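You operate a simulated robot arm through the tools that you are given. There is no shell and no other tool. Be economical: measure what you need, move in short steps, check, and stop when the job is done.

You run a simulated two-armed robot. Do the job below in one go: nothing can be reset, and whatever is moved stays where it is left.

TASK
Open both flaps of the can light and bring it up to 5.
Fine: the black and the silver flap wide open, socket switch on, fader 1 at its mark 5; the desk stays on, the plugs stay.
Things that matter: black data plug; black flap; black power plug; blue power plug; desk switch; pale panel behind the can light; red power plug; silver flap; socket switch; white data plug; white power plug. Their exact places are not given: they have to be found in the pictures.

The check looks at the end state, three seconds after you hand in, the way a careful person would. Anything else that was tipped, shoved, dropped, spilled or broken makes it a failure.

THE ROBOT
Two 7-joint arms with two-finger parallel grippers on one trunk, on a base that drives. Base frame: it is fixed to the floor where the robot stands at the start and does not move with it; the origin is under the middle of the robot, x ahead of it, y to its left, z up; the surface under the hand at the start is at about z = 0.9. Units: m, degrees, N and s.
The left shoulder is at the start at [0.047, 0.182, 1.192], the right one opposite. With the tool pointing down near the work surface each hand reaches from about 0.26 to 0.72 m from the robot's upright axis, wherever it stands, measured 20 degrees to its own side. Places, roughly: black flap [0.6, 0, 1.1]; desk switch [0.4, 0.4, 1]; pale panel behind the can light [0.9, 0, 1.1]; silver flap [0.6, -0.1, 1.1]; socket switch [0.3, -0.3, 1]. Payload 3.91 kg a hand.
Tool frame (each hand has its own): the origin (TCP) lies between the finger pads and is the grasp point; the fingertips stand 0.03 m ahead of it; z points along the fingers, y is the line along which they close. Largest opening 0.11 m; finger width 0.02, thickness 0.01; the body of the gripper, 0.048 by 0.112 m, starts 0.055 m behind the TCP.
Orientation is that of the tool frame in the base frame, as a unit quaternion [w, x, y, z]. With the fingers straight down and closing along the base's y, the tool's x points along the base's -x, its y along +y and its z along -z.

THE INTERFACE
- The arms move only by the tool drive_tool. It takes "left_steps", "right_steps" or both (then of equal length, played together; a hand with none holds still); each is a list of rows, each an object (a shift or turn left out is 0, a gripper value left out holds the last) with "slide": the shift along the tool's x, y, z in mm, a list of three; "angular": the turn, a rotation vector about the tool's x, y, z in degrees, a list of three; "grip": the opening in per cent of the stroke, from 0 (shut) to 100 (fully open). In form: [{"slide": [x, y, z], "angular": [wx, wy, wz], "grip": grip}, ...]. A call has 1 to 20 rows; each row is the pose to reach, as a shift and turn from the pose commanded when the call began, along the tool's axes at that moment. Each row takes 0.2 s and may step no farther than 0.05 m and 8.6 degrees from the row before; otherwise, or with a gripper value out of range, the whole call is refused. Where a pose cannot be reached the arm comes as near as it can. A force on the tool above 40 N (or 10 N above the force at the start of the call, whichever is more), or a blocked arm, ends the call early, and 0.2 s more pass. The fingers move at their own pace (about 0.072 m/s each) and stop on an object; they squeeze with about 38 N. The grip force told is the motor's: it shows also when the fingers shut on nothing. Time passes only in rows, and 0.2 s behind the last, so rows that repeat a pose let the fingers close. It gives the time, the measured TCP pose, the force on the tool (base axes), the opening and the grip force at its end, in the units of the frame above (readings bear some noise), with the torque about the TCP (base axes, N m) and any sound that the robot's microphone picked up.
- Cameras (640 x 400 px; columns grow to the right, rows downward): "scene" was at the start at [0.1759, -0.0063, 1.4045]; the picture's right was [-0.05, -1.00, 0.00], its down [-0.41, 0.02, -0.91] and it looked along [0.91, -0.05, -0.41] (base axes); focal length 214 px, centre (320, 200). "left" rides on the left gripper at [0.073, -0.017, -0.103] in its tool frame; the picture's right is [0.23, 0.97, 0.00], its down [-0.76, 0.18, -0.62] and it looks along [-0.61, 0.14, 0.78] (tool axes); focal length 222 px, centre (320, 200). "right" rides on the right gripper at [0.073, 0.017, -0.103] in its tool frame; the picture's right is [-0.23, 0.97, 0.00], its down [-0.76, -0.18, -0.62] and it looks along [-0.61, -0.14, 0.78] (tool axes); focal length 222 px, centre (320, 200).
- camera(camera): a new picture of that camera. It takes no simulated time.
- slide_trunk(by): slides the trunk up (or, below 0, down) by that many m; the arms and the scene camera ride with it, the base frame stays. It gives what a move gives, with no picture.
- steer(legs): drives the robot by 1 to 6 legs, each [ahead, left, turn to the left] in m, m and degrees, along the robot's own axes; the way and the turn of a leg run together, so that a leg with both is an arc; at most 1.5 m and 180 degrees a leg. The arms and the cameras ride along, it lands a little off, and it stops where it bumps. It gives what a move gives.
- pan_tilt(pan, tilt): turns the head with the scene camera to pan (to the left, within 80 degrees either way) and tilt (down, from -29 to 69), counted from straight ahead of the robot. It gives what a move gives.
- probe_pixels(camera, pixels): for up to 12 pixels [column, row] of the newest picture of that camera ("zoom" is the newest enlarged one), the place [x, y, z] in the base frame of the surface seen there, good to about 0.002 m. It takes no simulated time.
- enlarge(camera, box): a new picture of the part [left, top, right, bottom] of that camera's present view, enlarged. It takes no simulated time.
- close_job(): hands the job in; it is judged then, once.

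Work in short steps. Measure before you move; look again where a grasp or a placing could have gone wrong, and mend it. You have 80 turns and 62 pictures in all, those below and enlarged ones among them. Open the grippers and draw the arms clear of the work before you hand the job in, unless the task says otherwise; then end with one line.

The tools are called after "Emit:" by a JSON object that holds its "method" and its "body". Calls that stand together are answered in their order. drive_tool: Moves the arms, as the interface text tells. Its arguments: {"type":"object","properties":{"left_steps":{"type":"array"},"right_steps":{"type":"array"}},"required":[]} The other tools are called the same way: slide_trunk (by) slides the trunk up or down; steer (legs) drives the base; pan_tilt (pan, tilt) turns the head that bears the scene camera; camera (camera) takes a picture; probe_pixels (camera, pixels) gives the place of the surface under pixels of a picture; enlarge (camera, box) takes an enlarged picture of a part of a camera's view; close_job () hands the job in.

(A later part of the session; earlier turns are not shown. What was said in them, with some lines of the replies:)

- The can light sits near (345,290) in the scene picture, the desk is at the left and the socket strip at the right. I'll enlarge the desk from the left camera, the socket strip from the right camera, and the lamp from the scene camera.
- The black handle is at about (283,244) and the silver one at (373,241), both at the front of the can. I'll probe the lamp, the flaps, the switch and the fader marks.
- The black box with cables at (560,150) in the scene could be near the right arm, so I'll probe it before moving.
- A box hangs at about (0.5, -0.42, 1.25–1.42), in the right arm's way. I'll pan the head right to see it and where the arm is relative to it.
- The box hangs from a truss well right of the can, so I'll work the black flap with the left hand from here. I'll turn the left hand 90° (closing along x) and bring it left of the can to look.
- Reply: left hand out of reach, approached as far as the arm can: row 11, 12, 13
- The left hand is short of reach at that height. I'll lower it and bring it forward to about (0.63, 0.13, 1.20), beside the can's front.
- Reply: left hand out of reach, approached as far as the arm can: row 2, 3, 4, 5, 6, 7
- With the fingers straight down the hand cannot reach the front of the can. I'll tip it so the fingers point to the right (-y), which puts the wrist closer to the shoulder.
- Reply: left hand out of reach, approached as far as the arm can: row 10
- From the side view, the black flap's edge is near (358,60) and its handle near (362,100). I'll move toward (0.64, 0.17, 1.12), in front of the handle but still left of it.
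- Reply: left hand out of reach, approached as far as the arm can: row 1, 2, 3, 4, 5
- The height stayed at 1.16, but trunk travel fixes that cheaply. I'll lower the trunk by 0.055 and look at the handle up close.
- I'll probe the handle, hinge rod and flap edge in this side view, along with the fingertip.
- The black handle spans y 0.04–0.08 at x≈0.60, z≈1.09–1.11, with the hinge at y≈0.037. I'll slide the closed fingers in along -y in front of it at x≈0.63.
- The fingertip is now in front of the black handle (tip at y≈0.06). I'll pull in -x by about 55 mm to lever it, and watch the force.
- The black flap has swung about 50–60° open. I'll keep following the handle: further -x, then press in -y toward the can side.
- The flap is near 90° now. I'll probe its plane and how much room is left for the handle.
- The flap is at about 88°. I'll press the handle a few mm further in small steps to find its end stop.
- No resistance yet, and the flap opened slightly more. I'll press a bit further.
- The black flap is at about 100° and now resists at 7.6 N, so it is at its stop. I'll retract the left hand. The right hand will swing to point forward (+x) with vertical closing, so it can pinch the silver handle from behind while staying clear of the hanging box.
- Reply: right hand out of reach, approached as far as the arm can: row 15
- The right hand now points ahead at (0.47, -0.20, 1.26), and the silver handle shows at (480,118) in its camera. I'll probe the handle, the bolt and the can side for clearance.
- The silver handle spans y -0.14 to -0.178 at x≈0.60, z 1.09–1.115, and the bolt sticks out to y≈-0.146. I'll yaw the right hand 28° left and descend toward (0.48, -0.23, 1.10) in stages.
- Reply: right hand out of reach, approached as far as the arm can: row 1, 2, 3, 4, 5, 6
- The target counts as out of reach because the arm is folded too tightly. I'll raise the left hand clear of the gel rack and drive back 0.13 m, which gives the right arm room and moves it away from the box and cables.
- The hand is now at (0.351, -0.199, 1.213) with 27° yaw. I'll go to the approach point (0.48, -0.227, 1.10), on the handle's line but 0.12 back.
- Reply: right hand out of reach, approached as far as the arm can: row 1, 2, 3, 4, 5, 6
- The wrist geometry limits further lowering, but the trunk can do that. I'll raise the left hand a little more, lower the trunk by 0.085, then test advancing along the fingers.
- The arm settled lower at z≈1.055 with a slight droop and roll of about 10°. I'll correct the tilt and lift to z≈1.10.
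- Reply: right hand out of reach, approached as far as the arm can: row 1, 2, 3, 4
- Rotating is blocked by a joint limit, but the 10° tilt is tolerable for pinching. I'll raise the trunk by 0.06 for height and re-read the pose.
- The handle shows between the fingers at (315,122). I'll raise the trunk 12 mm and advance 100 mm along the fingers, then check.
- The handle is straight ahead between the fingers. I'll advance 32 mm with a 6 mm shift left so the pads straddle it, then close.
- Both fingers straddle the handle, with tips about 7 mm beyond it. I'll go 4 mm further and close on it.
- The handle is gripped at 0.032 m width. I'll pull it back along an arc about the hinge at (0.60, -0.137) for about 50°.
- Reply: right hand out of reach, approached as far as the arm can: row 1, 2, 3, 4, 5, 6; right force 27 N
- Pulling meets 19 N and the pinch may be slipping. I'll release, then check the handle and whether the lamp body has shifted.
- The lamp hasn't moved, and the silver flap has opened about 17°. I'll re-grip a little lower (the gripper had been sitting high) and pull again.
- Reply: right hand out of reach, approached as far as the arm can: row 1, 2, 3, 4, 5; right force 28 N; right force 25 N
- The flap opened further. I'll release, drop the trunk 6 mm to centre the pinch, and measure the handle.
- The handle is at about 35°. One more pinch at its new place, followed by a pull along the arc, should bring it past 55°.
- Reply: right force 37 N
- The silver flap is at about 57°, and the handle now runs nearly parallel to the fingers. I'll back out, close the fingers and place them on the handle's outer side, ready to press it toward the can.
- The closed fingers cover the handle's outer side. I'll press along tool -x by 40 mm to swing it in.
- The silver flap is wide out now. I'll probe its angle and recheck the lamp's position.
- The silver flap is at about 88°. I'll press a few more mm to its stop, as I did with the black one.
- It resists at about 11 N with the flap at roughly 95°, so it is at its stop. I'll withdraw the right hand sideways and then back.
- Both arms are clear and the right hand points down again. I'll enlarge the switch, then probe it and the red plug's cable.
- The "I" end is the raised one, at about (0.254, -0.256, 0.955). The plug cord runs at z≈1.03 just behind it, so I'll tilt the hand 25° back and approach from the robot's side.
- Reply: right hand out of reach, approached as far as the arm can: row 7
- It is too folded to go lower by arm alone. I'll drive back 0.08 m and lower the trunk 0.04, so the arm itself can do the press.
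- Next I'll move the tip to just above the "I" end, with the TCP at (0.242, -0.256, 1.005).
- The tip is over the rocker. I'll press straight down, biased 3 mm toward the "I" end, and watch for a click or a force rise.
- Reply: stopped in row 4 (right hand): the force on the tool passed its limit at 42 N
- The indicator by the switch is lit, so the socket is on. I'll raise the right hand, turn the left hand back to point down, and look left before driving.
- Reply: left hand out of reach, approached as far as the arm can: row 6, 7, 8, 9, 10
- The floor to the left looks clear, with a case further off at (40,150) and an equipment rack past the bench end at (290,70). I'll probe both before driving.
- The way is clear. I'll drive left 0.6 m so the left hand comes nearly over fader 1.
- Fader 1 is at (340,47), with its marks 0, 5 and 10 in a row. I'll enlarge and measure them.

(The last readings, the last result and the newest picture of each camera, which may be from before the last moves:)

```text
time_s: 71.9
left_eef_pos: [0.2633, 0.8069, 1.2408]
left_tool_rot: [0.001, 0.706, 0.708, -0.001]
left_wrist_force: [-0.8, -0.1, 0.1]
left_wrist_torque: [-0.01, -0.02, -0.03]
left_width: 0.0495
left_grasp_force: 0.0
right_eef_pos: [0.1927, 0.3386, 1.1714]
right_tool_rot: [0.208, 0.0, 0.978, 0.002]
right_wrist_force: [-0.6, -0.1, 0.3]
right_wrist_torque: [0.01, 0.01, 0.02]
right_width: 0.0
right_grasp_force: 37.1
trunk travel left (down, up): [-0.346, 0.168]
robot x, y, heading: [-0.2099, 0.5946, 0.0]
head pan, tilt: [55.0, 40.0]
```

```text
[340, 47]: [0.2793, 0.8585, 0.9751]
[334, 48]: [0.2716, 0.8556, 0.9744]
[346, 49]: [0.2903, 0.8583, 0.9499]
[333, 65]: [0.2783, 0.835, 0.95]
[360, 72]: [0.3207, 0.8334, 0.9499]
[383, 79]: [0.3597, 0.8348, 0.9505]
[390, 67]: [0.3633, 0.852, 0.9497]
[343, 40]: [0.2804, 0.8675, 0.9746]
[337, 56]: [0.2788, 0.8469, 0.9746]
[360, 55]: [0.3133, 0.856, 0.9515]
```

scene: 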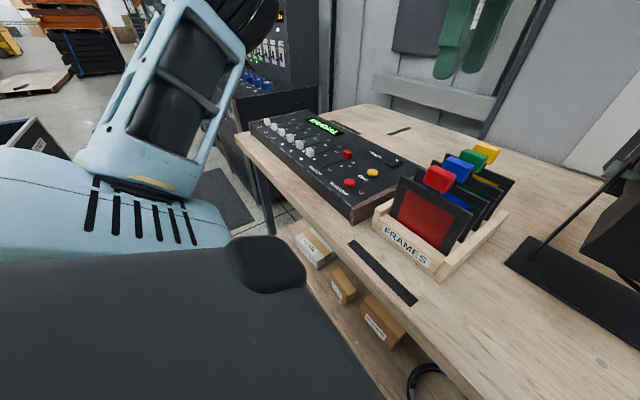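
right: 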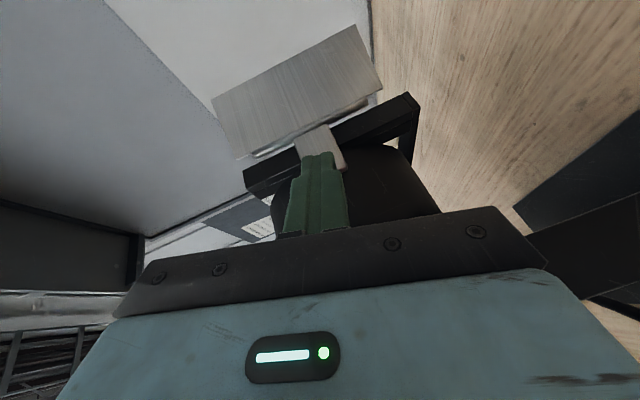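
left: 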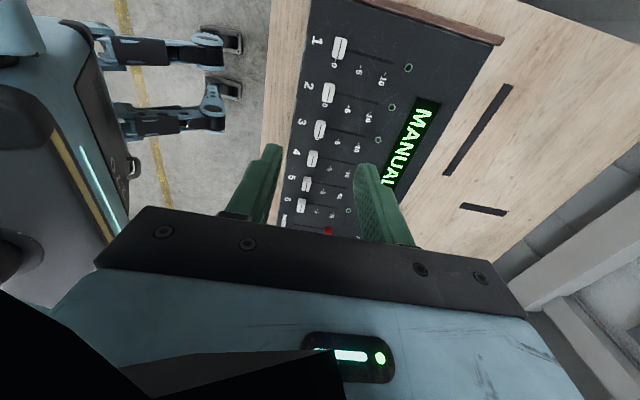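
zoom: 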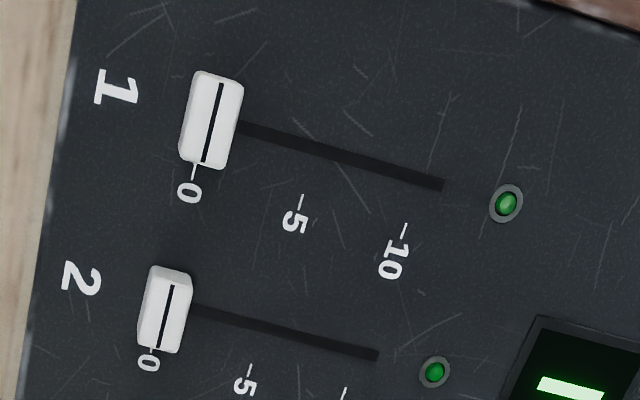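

I'll probe the tick marks and the cap's centre line in the zoomed picture.

Emit:
{"method": "probe_pixels", "body": {"camera": "zoom", "pixels": [[194, 172], [301, 200], [404, 230], [213, 120], [204, 160], [185, 120], [240, 95], [210, 72], [206, 168], [440, 184]]}}

```text
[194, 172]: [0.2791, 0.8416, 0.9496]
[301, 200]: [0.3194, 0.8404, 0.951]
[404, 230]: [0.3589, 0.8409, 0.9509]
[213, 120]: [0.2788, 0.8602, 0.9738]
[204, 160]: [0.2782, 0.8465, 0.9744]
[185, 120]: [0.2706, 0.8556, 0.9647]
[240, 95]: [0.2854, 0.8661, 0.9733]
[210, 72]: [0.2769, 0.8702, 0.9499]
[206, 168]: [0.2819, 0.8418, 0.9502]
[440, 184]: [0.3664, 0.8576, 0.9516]
```

Fader 1's cap is centred at (0.279, 0.857), and the ticks are 0 at x 0.279, 5 at 0.319 and 10 at 0.359. I'll go down over the cap to z≈1.04 and check.

Emit:
{"method": "drive_tool", "body": {"left_steps": [{"slide": [17, 5, 40]}, {"slide": [34, 11, 80]}, {"slide": [50, 16, 120]}, {"slide": [50, 16, 160]}, {"slide": [50, 16, 200]}, {"slide": [50, 16, 200]}]}}

Emit:
{"method": "camera", "body": {"camera": "left"}}

```text
time_s: 73.3
left_eef_pos: [0.2803, 0.8546, 1.0402]
left_tool_rot: [0.001, 0.706, 0.708, -0.001]
left_wrist_force: [0.1, -0.5, 0.2]
left_wrist_torque: [0.02, 0.01, -0.01]
left_width: 0.0496
left_grasp_force: 0.0
right_eef_pos: [0.1927, 0.3389, 1.1716]
right_tool_rot: [0.209, 0.0, 0.978, 0.001]
right_wrist_force: [-0.3, 0.4, 0.3]
right_wrist_torque: [0.0, -0.02, -0.01]
right_width: 0.0
right_grasp_force: 37.7
trunk travel left (down, up): [-0.346, 0.168]
robot x, y, heading: [-0.2096, 0.599, 0.1]
head pan, tilt: [55.0, 40.0]
```

```text
9 pictures are left
```

left: 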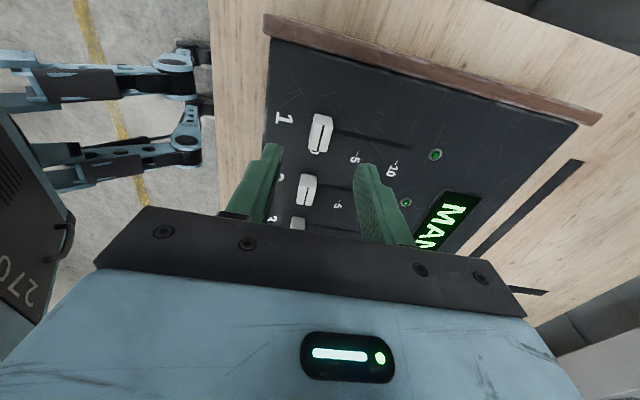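

The hand is aligned over fader 1. I'll descend 54 mm so the tips sit about 6 mm above the panel, then close on the cap.

Emit:
{"method": "drive_tool", "body": {"left_steps": [{"slide": [0, -1, 20]}, {"slide": [0, -1, 38]}, {"slide": [0, -1, 54]}, {"slide": [0, -1, 54], "grip": 5}, {"slide": [0, -1, 54], "grip": 5}, {"slide": [0, -1, 54], "grip": 5}]}}

```text
time_s: 74.7
left_eef_pos: [0.2791, 0.8551, 0.9858]
left_tool_rot: [0.001, 0.707, 0.708, 0.001]
left_wrist_force: [1.4, -0.6, 0.7]
left_wrist_torque: [-0.07, 0.02, -0.11]
left_width: 0.0146
left_grasp_force: 44.9
right_eef_pos: [0.1921, 0.3389, 1.1709]
right_tool_rot: [0.209, -0.001, 0.978, 0.002]
right_wrist_force: [-1.2, 1.2, -0.6]
right_wrist_torque: [-0.01, 0.0, 0.02]
right_width: 0.0
right_grasp_force: 37.5
trunk travel left (down, up): [-0.346, 0.168]
robot x, y, heading: [-0.2113, 0.5951, 0.3]
head pan, tilt: [55.0, 40.0]
```

The cap is gripped, at 14.6 mm width. I'll slide it +40 mm along x to mark 5.

Emit:
{"method": "drive_tool", "body": {"left_steps": [{"slide": [0, 8, 0]}, {"slide": [0, 16, 0]}, {"slide": [0, 24, 0]}, {"slide": [0, 32, 0]}, {"slide": [0, 37, 0]}, {"slide": [0, 40.3, 0]}, {"slide": [0, 40.3, 0]}]}}

Emit:
{"method": "drive_tool", "body": {"left_steps": [{"grip": 40}, {"grip": 40}, {"slide": [0, 0, -20], "grip": 40}, {"slide": [0, 0, -50]}, {"slide": [-15, -5, -90]}, {"slide": [-30, -15, -130]}, {"slide": [-50, -20, -170]}]}}

Emit:
{"method": "enlarge", "body": {"camera": "left", "box": [280, 30, 440, 130]}}

```text
time_s: 76.3
left_eef_pos: [0.3179, 0.8556, 0.986]
left_tool_rot: [0.001, 0.706, 0.708, -0.001]
left_wrist_force: [-0.1, -8.8, -17.4]
left_wrist_torque: [-0.27, -0.07, -0.12]
left_width: 0.0147
left_grasp_force: 44.9
right_eef_pos: [0.1934, 0.3385, 1.1703]
right_tool_rot: [0.208, 0.0, 0.978, 0.001]
right_wrist_force: [-0.1, -0.4, 0.6]
right_wrist_torque: [0.03, 0.0, 0.01]
right_width: 0.0
right_grasp_force: 37.5
trunk travel left (down, up): [-0.346, 0.168]
robot x, y, heading: [-0.2063, 0.5922, 0.1]
head pan, tilt: [55.0, 40.0]
```

```text
time_s: 77.9
left_eef_pos: [0.2963, 0.8061, 1.1581]
left_tool_rot: [0.001, 0.706, 0.709, 0.0]
left_wrist_force: [0.0, -0.1, 0.1]
left_wrist_torque: [0.03, -0.04, -0.01]
left_width: 0.0442
left_grasp_force: 0.0
right_eef_pos: [0.1929, 0.3381, 1.1711]
right_tool_rot: [0.209, 0.0, 0.978, 0.002]
right_wrist_force: [0.4, 0.8, -0.5]
right_wrist_torque: [0.02, -0.03, 0.01]
right_width: 0.0
right_grasp_force: 37.9
trunk travel left (down, up): [-0.346, 0.168]
robot x, y, heading: [-0.2049, 0.5947, 0.3]
head pan, tilt: [55.0, 40.0]
```

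```text
4.00 times, centred on (360, 80) of left
```

zoom: 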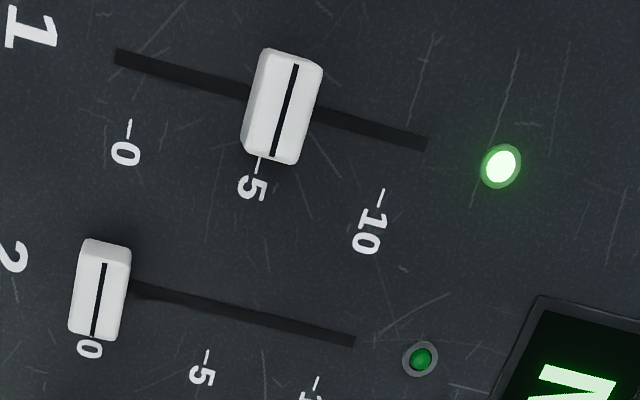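

Fader 1's LED lit. I'll check that the cap's line sits at the tick.

Emit:
{"method": "probe_pixels", "body": {"camera": "zoom", "pixels": [[284, 110], [292, 80], [276, 145], [258, 165], [128, 125], [380, 195]]}}

Emit:
{"method": "pan_tilt", "body": {"pan": -40, "tilt": 25}}

Emit:
{"method": "camera", "body": {"camera": "scene"}}

```text
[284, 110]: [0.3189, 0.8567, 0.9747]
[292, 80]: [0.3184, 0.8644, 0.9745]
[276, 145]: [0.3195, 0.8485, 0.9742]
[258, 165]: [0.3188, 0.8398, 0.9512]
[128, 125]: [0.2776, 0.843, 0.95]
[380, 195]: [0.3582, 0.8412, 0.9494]
```

```text
time_s: 79.6
left_eef_pos: [0.2962, 0.8071, 1.1568]
left_tool_rot: [0.001, 0.706, 0.709, -0.001]
left_wrist_force: [0.0, 0.9, 0.4]
left_wrist_torque: [0.01, -0.01, 0.04]
left_width: 0.0441
left_grasp_force: 0.1
right_eef_pos: [0.1929, 0.3395, 1.1707]
right_tool_rot: [0.209, 0.0, 0.978, 0.001]
right_wrist_force: [-0.2, -0.4, 0.1]
right_wrist_torque: [0.02, -0.01, 0.02]
right_width: 0.0
right_grasp_force: 37.6
trunk travel left (down, up): [-0.346, 0.168]
robot x, y, heading: [-0.2117, 0.5953, 0.2]
head pan, tilt: [-40.0, 25.0]
```

```text
7 pictures are left
```

scene: 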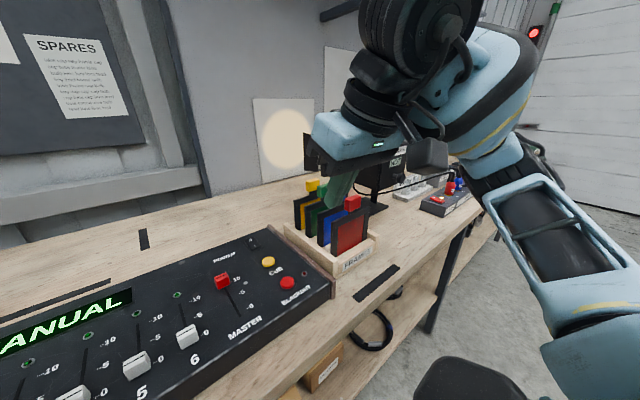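

The pale panel is lit and the cap is on the 5 tick (0.319). I'll raise the trunk, open the grippers and back away, then take a last look at everything.

Emit:
{"method": "slide_trunk", "body": {"by": 0.15}}

Emit:
{"method": "steer", "body": {"legs": [[-0.3, 0, 0]]}}

Emit:
{"method": "drive_tool", "body": {"left_steps": [{"grip": 100}, {"grip": 100}, {"grip": 100}, {"grip": 100}], "right_steps": [{"grip": 100}, {"grip": 100}, {"grip": 100}, {"grip": 100}]}}

Emit:
{"method": "pan_tilt", "body": {"pan": -20, "tilt": 30}}

Emit:
{"method": "camera", "body": {"camera": "scene"}}

```text
time_s: 81.3
left_eef_pos: [0.2603, 0.8059, 1.3757]
left_tool_rot: [0.049, 0.704, 0.706, 0.049]
left_wrist_force: [0.5, 0.2, -0.4]
left_wrist_torque: [0.0, 0.05, 0.03]
left_width: 0.0443
left_grasp_force: 0.0
right_eef_pos: [0.1936, 0.3384, 1.3185]
right_tool_rot: [0.207, 0.0, 0.978, 0.001]
right_wrist_force: [0.4, -0.3, -0.7]
right_wrist_torque: [0.01, 0.01, -0.02]
right_width: 0.0001
right_grasp_force: 38.1
trunk travel left (down, up): [-0.496, 0.018]
robot x, y, heading: [-0.2097, 0.593, 0.1]
head pan, tilt: [-40.0, 25.0]
```

```text
time_s: 83.4
left_eef_pos: [-0.0415, 0.8055, 1.3766]
left_tool_rot: [0.051, 0.704, 0.706, 0.05]
left_wrist_force: [-0.5, -0.1, -0.1]
left_wrist_torque: [-0.02, -0.02, 0.0]
left_width: 0.044
left_grasp_force: 0.1
right_eef_pos: [-0.108, 0.3385, 1.3203]
right_tool_rot: [0.208, 0.001, 0.978, 0.002]
right_wrist_force: [0.2, 0.1, -0.7]
right_wrist_torque: [0.0, 0.02, 0.0]
right_width: 0.0
right_grasp_force: 38.0
trunk travel left (down, up): [-0.496, 0.018]
robot x, y, heading: [-0.5076, 0.5951, 0.1]
head pan, tilt: [-40.0, 25.0]
```

```text
time_s: 84.4
left_eef_pos: [-0.0398, 0.8068, 1.3767]
left_tool_rot: [0.051, 0.704, 0.707, 0.05]
left_wrist_force: [-0.6, -0.1, 0.2]
left_wrist_torque: [0.01, 0.02, -0.03]
left_width: 0.11
left_grasp_force: 0.0
right_eef_pos: [-0.1067, 0.3381, 1.3196]
right_tool_rot: [0.208, 0.001, 0.978, 0.001]
right_wrist_force: [0.0, -0.1, 0.3]
right_wrist_torque: [-0.01, 0.0, 0.02]
right_width: 0.11
right_grasp_force: 0.1
trunk travel left (down, up): [-0.496, 0.018]
robot x, y, heading: [-0.5062, 0.5945, 0.1]
head pan, tilt: [-40.0, 25.0]
```

```text
time_s: 85.2
left_eef_pos: [-0.0409, 0.8058, 1.3785]
left_tool_rot: [0.051, 0.704, 0.706, 0.049]
left_wrist_force: [0.3, 0.1, -0.6]
left_wrist_torque: [0.02, 0.0, 0.0]
left_width: 0.1102
left_grasp_force: 0.1
right_eef_pos: [-0.1066, 0.3383, 1.3208]
right_tool_rot: [0.208, 0.0, 0.978, 0.002]
right_wrist_force: [0.0, 0.8, -0.3]
right_wrist_torque: [-0.03, 0.01, 0.02]
right_width: 0.1099
right_grasp_force: 0.0
trunk travel left (down, up): [-0.496, 0.018]
robot x, y, heading: [-0.5068, 0.5923, 0.0]
head pan, tilt: [-20.0, 30.0]
```

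```text
6 pictures are left
```

scene: 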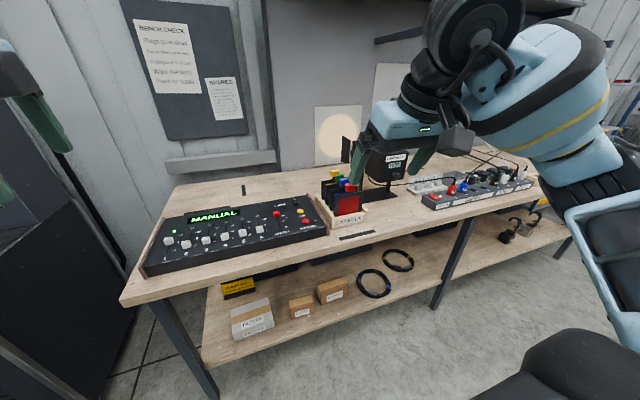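

The arms are clear, but the right hand hides the lamp. I'll drive right 0.5 m, well back from the bench, for a final check of the flaps and the beam.

Emit:
{"method": "steer", "body": {"legs": [[0, -0.45, 0]]}}

Emit:
{"method": "pan_tilt", "body": {"pan": 0, "tilt": 20}}

Emit:
{"method": "enlarge", "body": {"camera": "scene", "box": [200, 100, 520, 300]}}

```text
time_s: 89.7
left_eef_pos: [-0.0413, 0.3531, 1.3768]
left_tool_rot: [0.051, 0.706, 0.704, 0.05]
left_wrist_force: [0.8, -0.4, -1.0]
left_wrist_torque: [-0.01, 0.01, 0.0]
left_width: 0.11
left_grasp_force: 0.0
right_eef_pos: [-0.1099, -0.1135, 1.3207]
right_tool_rot: [0.209, 0.003, 0.978, 0.0]
right_wrist_force: [0.8, -0.5, 0.3]
right_wrist_torque: [-0.01, -0.03, 0.01]
right_width: 0.1099
right_grasp_force: 0.0
trunk travel left (down, up): [-0.496, 0.018]
robot x, y, heading: [-0.509, 0.1435, -0.5]
head pan, tilt: [-20.0, 30.0]
```

```text
time_s: 90.5
left_eef_pos: [-0.0392, 0.3529, 1.3768]
left_tool_rot: [0.051, 0.707, 0.704, 0.05]
left_wrist_force: [0.7, 0.4, -0.1]
left_wrist_torque: [0.0, -0.03, 0.0]
left_width: 0.1099
left_grasp_force: 0.0
right_eef_pos: [-0.1105, -0.1139, 1.3212]
right_tool_rot: [0.208, 0.003, 0.978, 0.001]
right_wrist_force: [0.7, 0.5, -0.9]
right_wrist_torque: [0.0, 0.01, 0.03]
right_width: 0.1099
right_grasp_force: 0.0
trunk travel left (down, up): [-0.496, 0.018]
robot x, y, heading: [-0.5106, 0.1445, -0.2]
head pan, tilt: [0.0, 20.0]
```

```text
2.00 times, centred on (360, 200) of scene
```

zoom: 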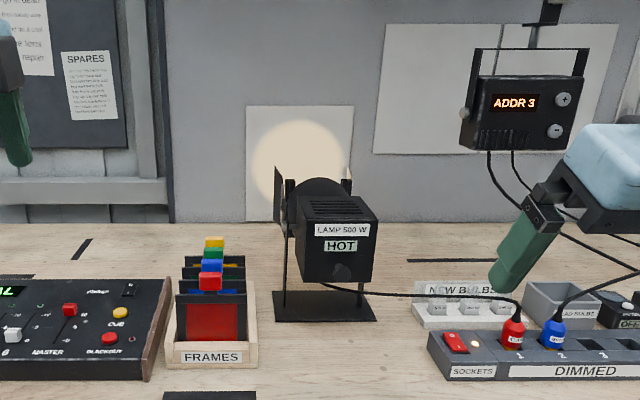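

The flaps stand wide open, the beam shows as a full disc on the panel, and the socket light is on. The desk is still on and the plugs are in place, so I'm handing in.

Emit:
{"method": "close_job", "body": {}}

```text
The job is handed in.
```

The can light is on at 5: both flaps are wide open, the socket switch is on and fader 1 is on its 5 mark, with the desk still on, the plugs in place and both arms drawn clear.
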